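You operate a simulated robot arm through the tools that you are given. There is no shell and no other tool. Be economical: measure what you need, move in short steps, check, and stop when the job is done.

The job below is to be done with a simulated robot arm. You get a single attempt, and the scene is never put back.

Task
Put the grey plug on top of the black yellow-capped socket on the long bench past crimper two.

The check looks at the end state, three seconds after you hand in, the way a careful person would. Anything else that was tipped, shoved, dropped, spilled or broken makes it a failure.

Robot
A 7-joint arm with a two-finger parallel gripper, fixed in place. Base frame: the origin is at the foot of the arm, x ahead of it, y to its left, z up; the work surface is at about z = 0. Readings come in mm, degrees, newtons and seconds.
With the tool pointing down near the work surface it reaches from about 240 to 620 mm from the base axis. Its first joint turns from -66.0 to 66.0 degrees. Payload 2.6 kg.
The tool frame sits at the grasp point between the pads (the TCP): z along the fingers, y along the line on which they close. The tips reach 30 mm beyond it. Largest opening 94 mm; finger width 28, thickness 10; the body of the gripper, 50 by 96 mm, starts 55 mm behind the TCP.
Orientation is told as [roll, pitch, yaw] about the base's x, y, z axes, in that order, counted from this pose: with the fingers straight down and closing along the base's y, the tool's x points along the base's -x, its y along +y and its z along -z.

Tools
- The arm moves only by the tool send_rows. Its argument "increments" is a list of rows, each a list of 7 numbers: the turn, a rotation vector about the tool's x, y, z in units of 120 degrees (1.0 is 120 degrees), then the shift along the tool's x, y, z in units of 500 mm (1.0 is 500 mm), then the opening, from 0 (shut) to 1 (fully open). In form: [[rx, ry, rz, tx, ty, tz, hand], ...]. A call has 1 to 12 rows; each row is the pose to reach, as a shift and turn from the pose commanded when the call began, along the tool's axes at that moment. A call with a number of a shift or a turn outside -1 to 1 is refused whole. Rows are played at 5 a second. More than 50 mm and 8.6 degrees between two rows, or a gripper value outside its range, and nothing of the call is played. Where a pose cannot be reached the arm comes as near as it can. A force on the tool above 40 N (or 10 N above the force at the start of the call, whichever is more), or a blocked arm, ends the call early, and 0.2 s more pass. Each finger travels about 72 mm/s and halts on what it meets, pressing with about 35 N; the grip force reading is that of the motor and also rises with nothing between the fingers. The clock runs only during rows and for 0.2 s after the last one: add rows that repeat a pose to give the fingers time. It gives the time, the measured TCP pose, the force on the tool (base axes), the opening and the grip force at its end, in the units of the frame above (readings bear some noise).
- Cameras (640 x 400 px; columns grow to the right, rows downward): "scene" is fixed at [18.9, 418.1, 570.9]; the picture's right is [-0.91, -0.42, 0.00], its down [-0.22, 0.46, -0.86] and it looks along [0.36, -0.78, -0.51] (base axes); focal length 343 px, centre (320, 200). "wrist" rides on the gripper at [76, 14, -102] in the tool frame; the picture's right is [-0.18, 0.98, 0.00], its down [-0.75, -0.14, -0.64] and it looks along [-0.63, -0.12, 0.77] (tool axes); focal length 243 px, centre (320, 200). There is no depth. A picture from a camera that has moved, and an enlarged one, comes with that camera's place and axes in the base frame and with its lens.
- get_image(camera): a new picture of that camera. No time passes.
- zoom(camera, box): a new picture of the part [left, top, right, bottom] of that camera's present view, enlarged. No time passes.
- hand_in(): hands the job in; it is judged then, once.

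Work in short steps. Places have to be worked out from the pictures, the camera data and where the tool is seen: move nearer, look again, correct. Check each grasp and each placing, and mend what went wrong. You have 90 turns and 38 pictures in all, those below and enlarged ones among them. Open the gripper and draw the arm clear of the work before you hand the job in, unless the task says otherwise; then end with one line.

The tools are called as name(argument=value, ...) on one line, values as JSON. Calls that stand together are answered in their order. send_rows: Moves the arm, as the interface text tells. Its arguments: {"type":"object","properties":{"increments":{"type":"array"}},"required":["increments"]} The other tools are called the same way: get_image (camera) takes a picture; zoom (camera, box) takes an enlarged picture of a part of a camera's view; hand_in () hands the job in.

At the start:

```text
t: 0.0
tcp_pos: [424.6, -48.2, 272.2]
ee_rot: [-0.1, -0.1, 0.0]
ft_force: [0.4, -0.2, 0.9]
grip_width: 94.0
gripper_force: 0.1
```

scene: 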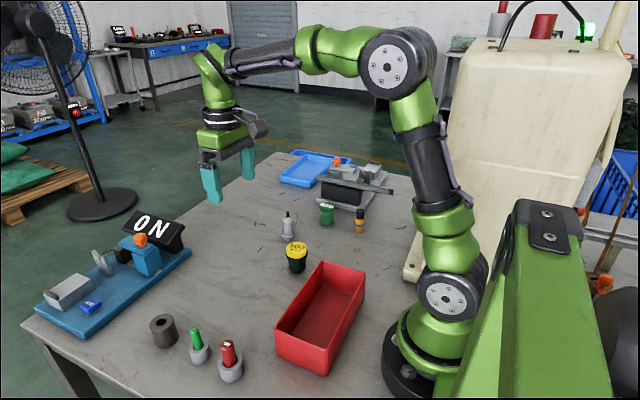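
wrist: 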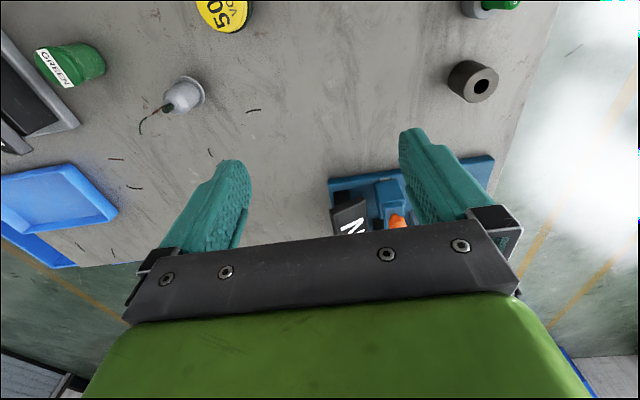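

I'll take close looks at the objects near the middle of the table to identify the grey plug and the yellow-capped socket.

zoom(camera="scene", box=[230, 140, 410, 290])

zoom(camera="scene", box=[20, 200, 270, 390])

zoom(camera="wrist", box=[0, 0, 320, 200])

```text
2.67 times, centred on (320, 215) of scene
camera zoom: at [18.9, 418.1, 570.9], right [-0.91, -0.42, 0.0], down [-0.22, 0.46, -0.86], along [0.36, -0.78, -0.51], focal length 915 px, centre (320, 160)
```

zoom: 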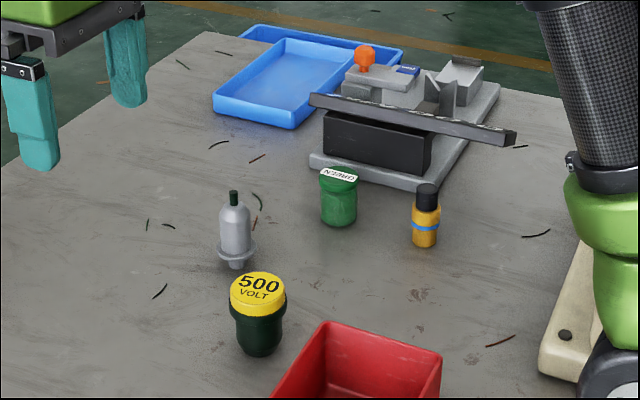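

```text
2.11 times, centred on (145, 295) of scene
camera zoom: at [18.9, 418.1, 570.9], right [-0.91, -0.42, 0.0], down [-0.22, 0.46, -0.86], along [0.36, -0.78, -0.51], focal length 722 px, centre (688, 0)
```

zoom: 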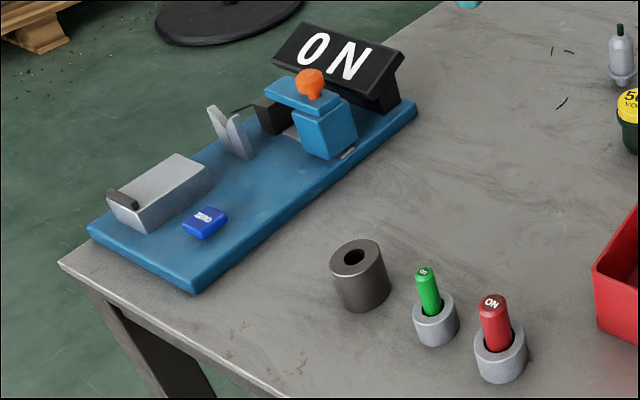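

```text
2.00 times, centred on (160, 100) of wrist
camera zoom: at [348.1, -33.0, 373.7], right [0.18, 0.98, 0.0], down [0.75, -0.14, 0.64], along [0.63, -0.12, -0.77], focal length 485 px, centre (640, 400)
```

zoom: 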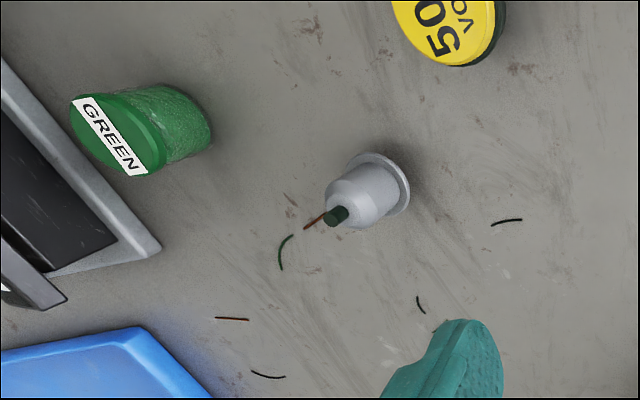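

The 500 VOLT jar may be the target, but the wording "long bench past crimper two" needs checking. I look at the benches in the background and at the machine tags.

zoom(camera="scene", box=[90, 10, 240, 104])

zoom(camera="scene", box=[70, 280, 130, 318])

zoom(camera="scene", box=[310, 140, 410, 203])

zoom(camera="scene", box=[440, 0, 640, 125])

```text
4.26 times, centred on (165, 57) of scene
camera zoom: at [18.9, 418.1, 570.9], right [-0.91, -0.42, 0.0], down [-0.22, 0.46, -0.86], along [0.36, -0.78, -0.51], focal length 1460 px, centre (980, 808)
```

zoom: 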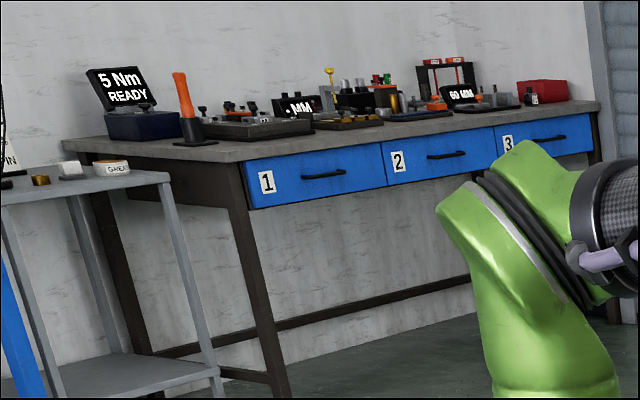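

```text
10.53 times, centred on (100, 299) of scene
camera zoom: at [18.9, 418.1, 570.9], right [-0.91, -0.42, 0.0], down [-0.22, 0.46, -0.86], along [0.36, -0.78, -0.51], focal length 3610 px, centre (2636, -842)
```

zoom: 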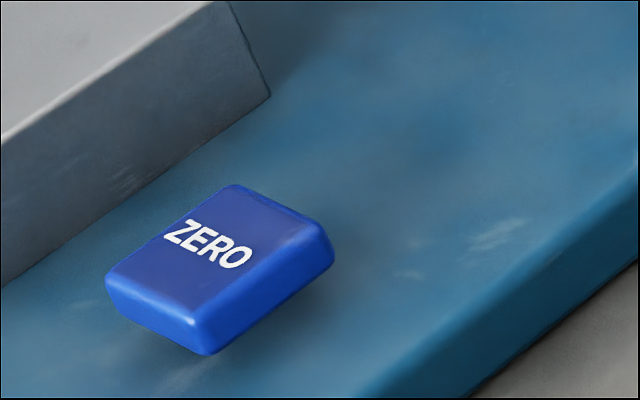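

```text
6.35 times, centred on (360, 172) of scene
camera zoom: at [18.9, 418.1, 570.9], right [-0.91, -0.42, 0.0], down [-0.22, 0.46, -0.86], along [0.36, -0.78, -0.51], focal length 2178 px, centre (66, 381)
```

zoom: 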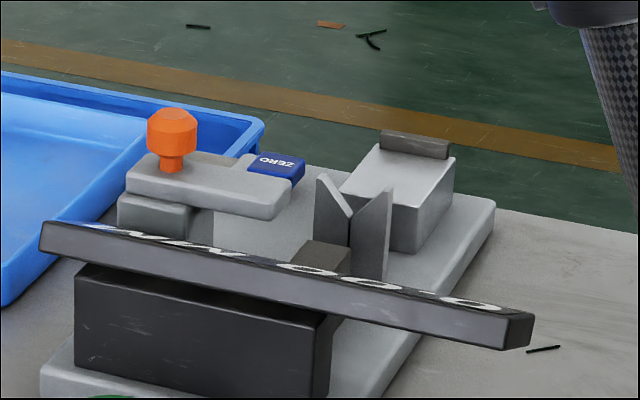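

```text
3.20 times, centred on (540, 62) of scene
camera zoom: at [18.9, 418.1, 570.9], right [-0.91, -0.42, 0.0], down [-0.22, 0.46, -0.86], along [0.36, -0.78, -0.51], focal length 1098 px, centre (-384, 640)
```

zoom: 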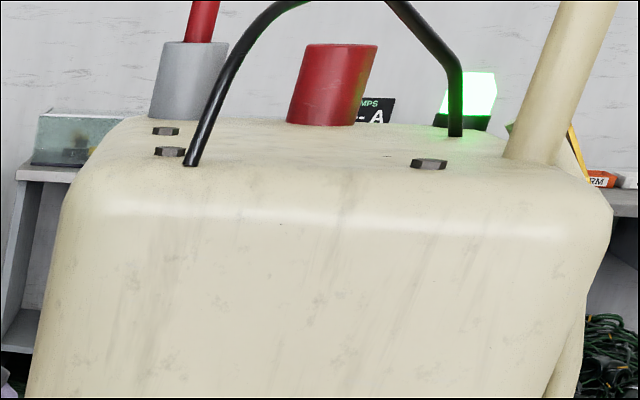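

Only the 500 VOLT jar matches on the reachable bench; I put it near (333,-132, top ~62) and the plug near (412,-229, about 86 tall). I move the wrist camera to where both are in view.

send_rows(increments=[[0, 0, 0, 0.038, -0.053, 0.02, 1], [0, 0, 0, 0.076, -0.106, 0.04, 1], [0, 0, 0, 0.113, -0.158, 0.06, 1], [0, 0, 0, 0.151, -0.211, 0.083, 1], [0, 0, 0, 0.189, -0.264, 0.104, 1], [0, 0, 0, 0.189, -0.264, 0.104, 1]])

get_image(camera="wrist")

```text
t: 1.4
tcp_pos: [331.0, -179.3, 218.0]
ee_rot: [0.0, 0.1, 0.0]
ft_force: [0.5, 1.1, 0.0]
grip_width: 94.1
gripper_force: 0.1
```

```text
28 pictures are left
camera wrist: at [254.7, -165.2, 320.6], right [0.18, 0.98, 0.0], down [0.75, -0.14, 0.64], along [0.63, -0.12, -0.77], focal length 243 px, centre (320, 200)
```

wrist: 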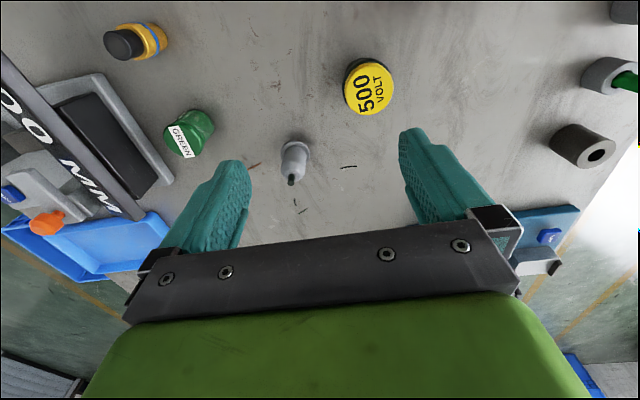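

Both are visible. I enlarge them to measure.

zoom(camera="wrist", box=[260, 40, 420, 200])

```text
2.50 times, centred on (340, 120) of wrist
camera zoom: at [254.7, -165.2, 320.6], right [0.18, 0.98, 0.0], down [0.75, -0.14, 0.64], along [0.63, -0.12, -0.77], focal length 606 px, centre (270, 400)
```

zoom: 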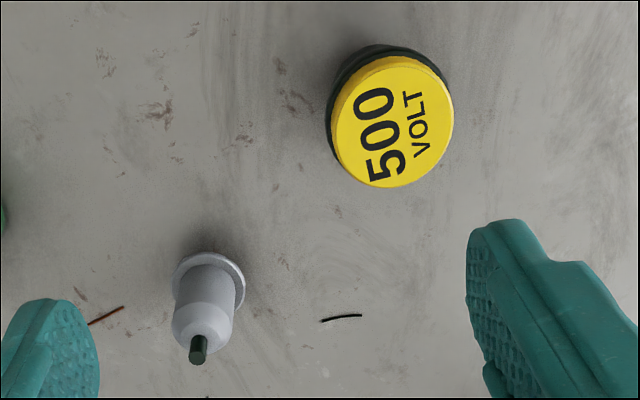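

Socket top centre comes out at about (333,-130,62), and the plug axis at about (414,-230.5). I move over the plug with the tips well above it and check.

send_rows(increments=[[0, 0, 0, -0.056, -0.033, 0.05, 1], [0, 0, 0, -0.112, -0.067, 0.1, 1], [0, 0, 0, -0.168, -0.1, 0.14, 1], [0, 0, 0, -0.168, -0.1, 0.16, 1], [0, 0, 0, -0.168, -0.1, 0.16, 1]])

get_image(camera="wrist")

zoom(camera="scene", box=[230, 140, 390, 240])

```text
t: 2.6
tcp_pos: [412.1, -229.5, 138.5]
ee_rot: [0.1, 0.0, 0.1]
ft_force: [0.1, 0.5, 0.5]
grip_width: 94.0
gripper_force: 0.0
```

```text
26 pictures are left
camera wrist: at [336.9, -215.2, 241.6], right [0.18, 0.98, 0.0], down [0.75, -0.14, 0.64], along [0.63, -0.12, -0.77], focal length 243 px, centre (320, 200)
```

wrist: 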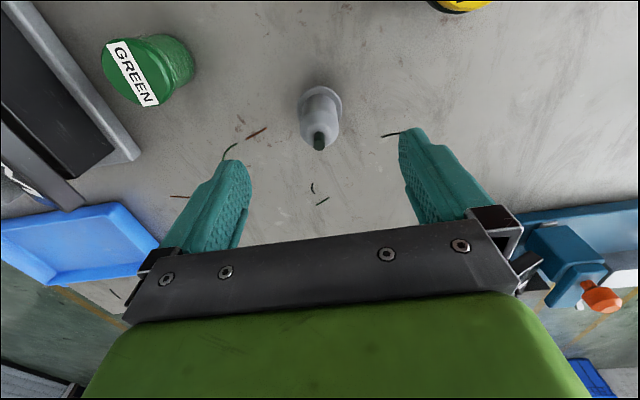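

```text
4.00 times, centred on (310, 190) of scene
camera zoom: at [18.9, 418.1, 570.9], right [-0.91, -0.42, 0.0], down [-0.22, 0.46, -0.86], along [0.36, -0.78, -0.51], focal length 1372 px, centre (360, 240)
```

zoom: 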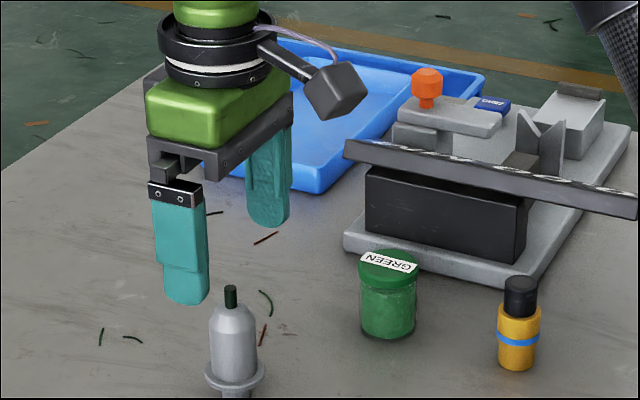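

The tool is centred over the plug (axis about (412,-230)). I descend so the tips sit just above the flange, then close.

send_rows(increments=[[0, 0, 0, 0, 0, 0.06, 1], [0, 0, 0, 0, 0, 0.12, 1], [0, 0, 0, 0, 0, 0.166, 1], [0, 0, 0, 0, 0, 0.166, 1]])

zoom(camera="scene", box=[240, 160, 360, 260])

```text
t: 3.6
tcp_pos: [414.1, -230.1, 57.6]
ee_rot: [0.0, 0.1, 0.1]
ft_force: [0.2, 0.5, -1.2]
grip_width: 93.9
gripper_force: 0.0
```

```text
4.00 times, centred on (300, 210) of scene
camera zoom: at [18.9, 418.1, 570.9], right [-0.91, -0.42, 0.0], down [-0.22, 0.46, -0.86], along [0.36, -0.78, -0.51], focal length 1372 px, centre (400, 160)
```

zoom: 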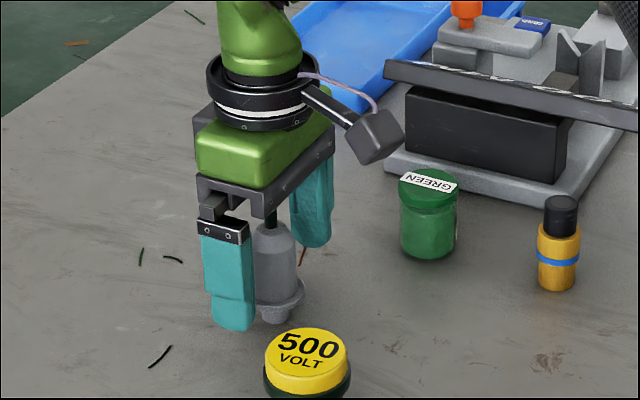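

The fingers straddle the plug clear of the flange. I close.

send_rows(increments=[[0, 0, 0, 0, 0, 0, 0.2], [0, 0, 0, 0, 0, 0, 0.2], [0, 0, 0, 0, 0, 0, 0.2], [0, 0, 0, 0, 0, 0, 0.2], [0, 0, 0, 0, 0, 0, 0.2]])

```text
t: 4.8
tcp_pos: [416.4, -229.8, 58.2]
ee_rot: [-0.1, 0.0, 0.0]
ft_force: [0.3, 0.1, 0.0]
grip_width: 29.8
gripper_force: 35.1
```

It holds at 29.8 mm with 35 N. I lift straight up and check.

send_rows(increments=[[0, 0, 0, 0, 0, -0.01, 0.2], [0, 0, 0, 0, 0, -0.04, 0.2], [0, 0, 0, 0, 0, -0.1, 0.2], [0, 0, 0, 0, 0, -0.17, 0.2], [0, 0, 0, 0, 0, -0.22, 0.2], [0, 0, 0, 0, 0, -0.22, 0.2]])

get_image(camera="scene")

zoom(camera="scene", box=[230, 120, 350, 220])

```text
t: 6.2
tcp_pos: [413.3, -227.9, 165.6]
ee_rot: [0.0, 0.0, 0.0]
ft_force: [-0.3, 0.3, -0.2]
grip_width: 29.6
gripper_force: 35.3
```

```text
23 pictures are left
```

scene: 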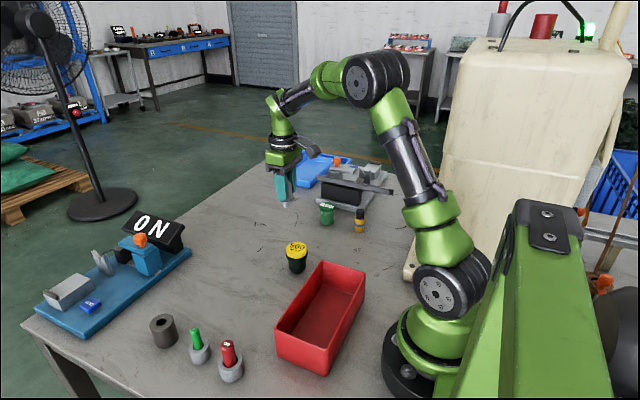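

```text
4.00 times, centred on (290, 170) of scene
camera zoom: at [18.9, 418.1, 570.9], right [-0.91, -0.42, 0.0], down [-0.22, 0.46, -0.86], along [0.36, -0.78, -0.51], focal length 1372 px, centre (440, 320)
```

zoom: 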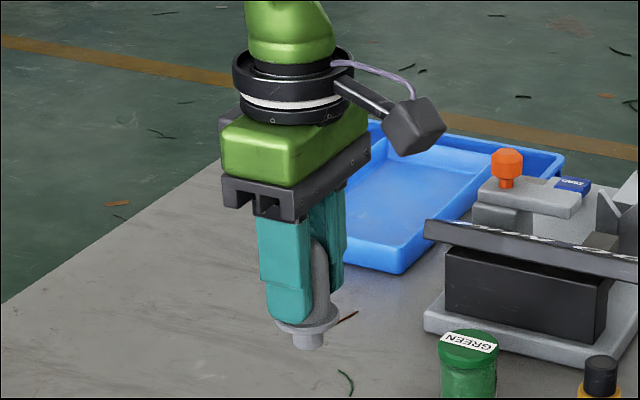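

The plug is held upright, bottom about 57 mm below the TCP. I carry it over the socket with ~45 mm clearance and check alignment.

send_rows(increments=[[0, 0, 0, 0.03, 0.035, 0, 0.2], [0, 0, 0, 0.07, 0.085, 0, 0.2], [0, 0, 0, 0.11, 0.134, 0, 0.2], [0, 0, 0, 0.145, 0.176, 0, 0.2], [0, 0, 0, 0.163, 0.198, 0, 0.2], [0, 0, 0, 0.163, 0.198, 0, 0.2], [0, 0, 0, 0.163, 0.198, 0, 0.2]])

zoom(camera="scene", box=[240, 180, 360, 280])

get_image(camera="wrist")

```text
t: 7.8
tcp_pos: [332.2, -128.2, 166.1]
ee_rot: [0.0, 0.0, -0.1]
ft_force: [-0.3, 0.0, -0.8]
grip_width: 29.7
gripper_force: 35.1
```

```text
4.00 times, centred on (300, 230) of scene
camera zoom: at [18.9, 418.1, 570.9], right [-0.91, -0.42, 0.0], down [-0.22, 0.46, -0.86], along [0.36, -0.78, -0.51], focal length 1372 px, centre (400, 80)
```

zoom: 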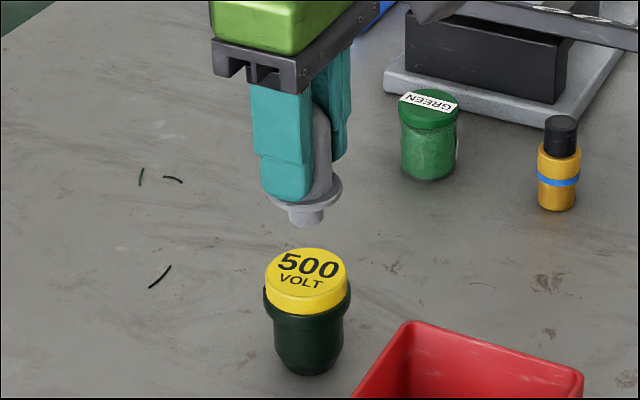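

```text
20 pictures are left
camera wrist: at [255.6, -114.9, 268.5], right [0.18, 0.98, 0.0], down [0.75, -0.14, 0.64], along [0.63, -0.12, -0.77], focal length 243 px, centre (320, 200)
```

wrist: 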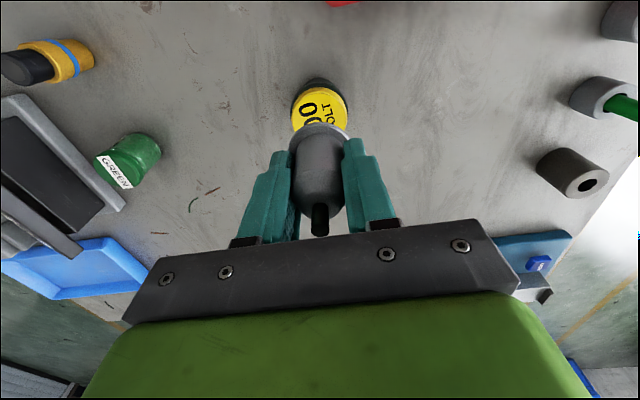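

By both views the plug is over the cap centre within about 2 mm, with ~40 mm to go. I descend 35 mm, then look.

send_rows(increments=[[0, 0, 0, 0, 0, 0.025, 0.2], [0, 0, 0, 0, 0, 0.05, 0.2], [0, 0, 0, 0, 0, 0.07, 0.2], [0, 0, 0, 0, 0, 0.07, 0.2]])

zoom(camera="scene", box=[264, 210, 328, 280])

```text
t: 8.8
tcp_pos: [332.8, -130.0, 130.3]
ee_rot: [0.0, 0.0, 0.0]
ft_force: [0.2, -0.1, 0.2]
grip_width: 29.1
gripper_force: 35.1
```

```text
5.71 times, centred on (296, 245) of scene
camera zoom: at [18.9, 418.1, 570.9], right [-0.91, -0.42, 0.0], down [-0.22, 0.46, -0.86], along [0.36, -0.78, -0.51], focal length 1960 px, centre (457, -57)
```

zoom: 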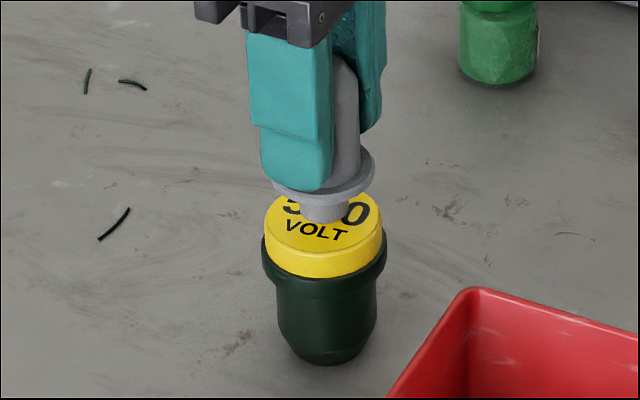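

About 5–6 mm gap left and laterally centred. I go down in 1 mm rows, letting contact force show.

send_rows(increments=[[0, 0, 0, 0, 0, 0.004, 0.2], [0, 0, 0, 0, 0, 0.006, 0.2], [0, 0, 0, 0, 0, 0.008, 0.2], [0, 0, 0, 0, 0, 0.008, 0.2]])

zoom(camera="scene", box=[264, 210, 328, 280])

```text
t: 9.8
tcp_pos: [332.4, -130.2, 126.8]
ee_rot: [0.1, 0.0, 0.0]
ft_force: [-0.6, 0.7, -0.8]
grip_width: 29.4
gripper_force: 34.3
```

```text
5.71 times, centred on (296, 245) of scene
camera zoom: at [18.9, 418.1, 570.9], right [-0.91, -0.42, 0.0], down [-0.22, 0.46, -0.86], along [0.36, -0.78, -0.51], focal length 1960 px, centre (457, -57)
```

zoom: 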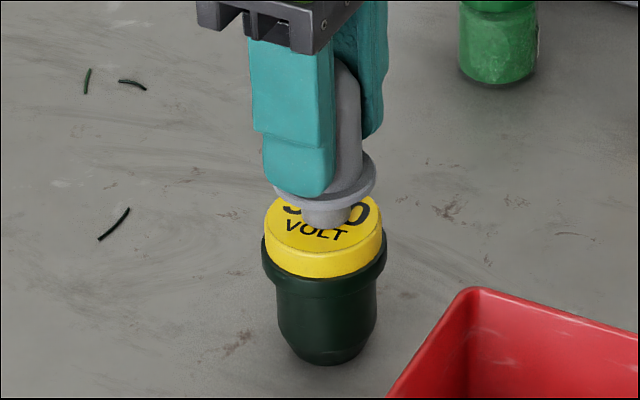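

No contact yet at TCP 127. I keep lowering in small steps.

send_rows(increments=[[0, 0, 0, 0, 0, 0.001, 0.2], [0, 0, 0, 0, 0, 0.002, 0.2], [0, 0, 0, 0, 0, 0.003, 0.2], [0, 0, 0, 0, 0, 0.004, 0.2]])

```text
t: 10.8
tcp_pos: [333.4, -130.4, 126.8]
ee_rot: [0.0, -0.1, 0.0]
ft_force: [-0.9, 0.2, 4.5]
grip_width: 29.4
gripper_force: 35.6
```

A 4.5 N upward force suggests first contact; I go 1 mm more to confirm.

send_rows(increments=[[0, 0, 0, 0, 0, 0.001, 0.2], [0, 0, 0, 0, 0, 0.001, 0.2]])

zoom(camera="scene", box=[264, 210, 328, 280])

```text
t: 11.4
tcp_pos: [332.9, -130.0, 125.9]
ee_rot: [0.0, -0.1, 0.0]
ft_force: [-4.2, 1.7, 21.2]
grip_width: 29.4
gripper_force: 34.6
```

```text
5.71 times, centred on (296, 245) of scene
camera zoom: at [18.8, 418.1, 570.9], right [-0.91, -0.42, 0.0], down [-0.22, 0.46, -0.86], along [0.36, -0.78, -0.51], focal length 1960 px, centre (457, -57)
```

zoom: 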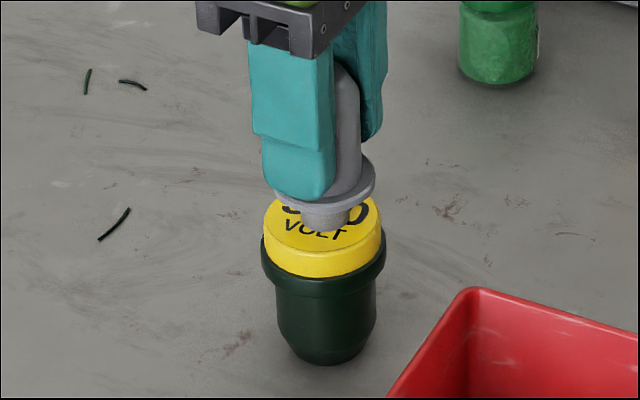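

Contact is firm (21 N), with the pin on the cap near its centre. I ease off 1 mm and open gently.

send_rows(increments=[[0, 0, 0, 0, 0, -0.0015, 0.2], [0, 0, 0, 0, 0, -0.0015, 0.2], [0, 0, 0, 0, 0, -0.0015, 0.33], [0, 0, 0, 0, 0, -0.0015, 0.36], [0, 0, 0, 0, 0, -0.0015, 0.45], [0, 0, 0, 0, 0, -0.0015, 0.6], [0, 0, 0, 0, 0, -0.0015, 0.8], [0, 0, 0, 0, 0, -0.0015, 0.8]])

zoom(camera="scene", box=[264, 210, 328, 280])

```text
t: 13.2
tcp_pos: [333.1, -129.0, 125.3]
ee_rot: [0.1, 0.0, 0.0]
ft_force: [-1.2, -0.8, -0.1]
grip_width: 75.2
gripper_force: 0.0
```

```text
5.71 times, centred on (296, 245) of scene
camera zoom: at [18.9, 418.1, 570.9], right [-0.91, -0.42, 0.0], down [-0.22, 0.46, -0.86], along [0.36, -0.78, -0.51], focal length 1960 px, centre (457, -57)
```

zoom: 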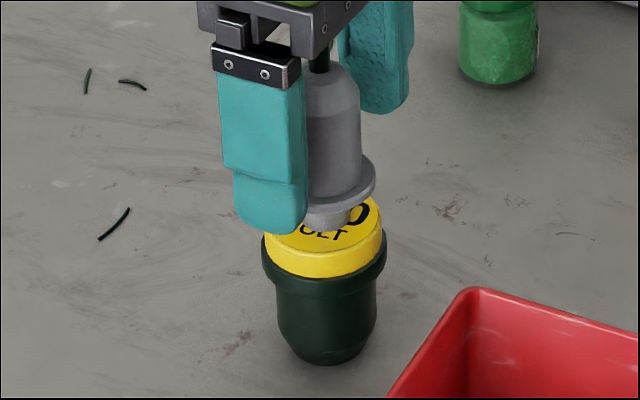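

The plug stands upright on the cap, free of the fingers. I raise the arm straight up 110 mm.

send_rows(increments=[[0, 0, 0, 0, 0, -0.02, 0.8], [0, 0, 0, 0, 0, -0.06, 0.8], [0, 0, 0, 0, 0, -0.12, 0.8], [0, 0, 0, 0, 0, -0.18, 0.8], [0, 0, 0, 0, 0, -0.24, 0.8], [0, 0, 0, 0, 0, -0.24, 0.8]])

zoom(camera="scene", box=[240, 180, 360, 280])

get_image(camera="wrist")

```text
t: 14.6
tcp_pos: [330.5, -132.1, 248.9]
ee_rot: [-0.1, 0.0, -0.1]
ft_force: [0.0, -0.1, -0.2]
grip_width: 75.1
gripper_force: 0.1
```

```text
4.00 times, centred on (300, 230) of scene
camera zoom: at [18.9, 418.1, 570.9], right [-0.91, -0.42, 0.0], down [-0.22, 0.46, -0.86], along [0.36, -0.78, -0.51], focal length 1372 px, centre (400, 80)
```

zoom: 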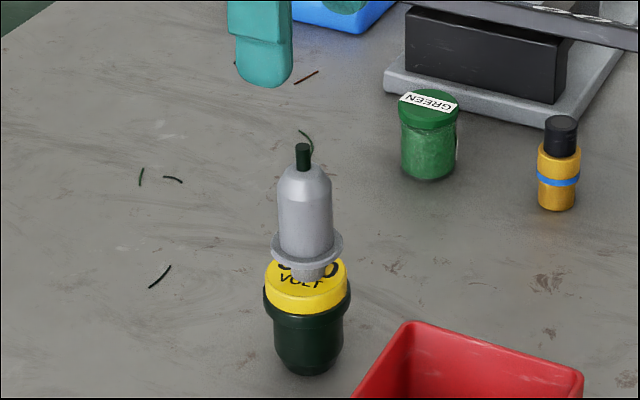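

```text
14 pictures are left
camera wrist: at [254.0, -119.0, 350.7], right [0.18, 0.98, 0.0], down [0.75, -0.14, 0.64], along [0.63, -0.12, -0.77], focal length 243 px, centre (320, 200)
```

wrist: 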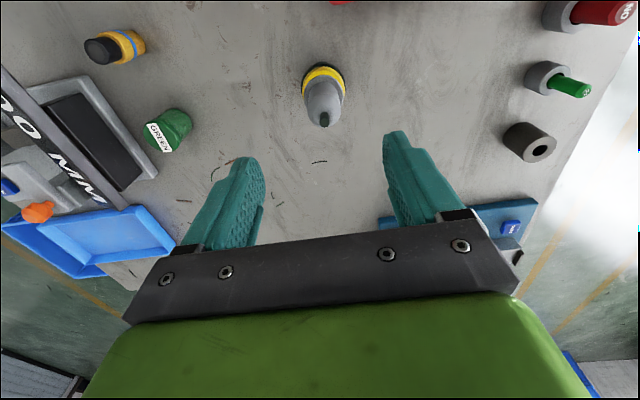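

The plug stands upright and centred on the yellow-capped socket, nothing else was disturbed, and the open gripper is clear above it. I hand in.

hand_in()

```text
The job is handed in.
```

The grey plug is standing upright on the black, yellow-capped "500 VOLT" socket, and the arm is raised clear with the gripper open. I couldn't tell which machine is "crimper two", so I chose that socket because it was the only yellow-capped one I saw within reach.
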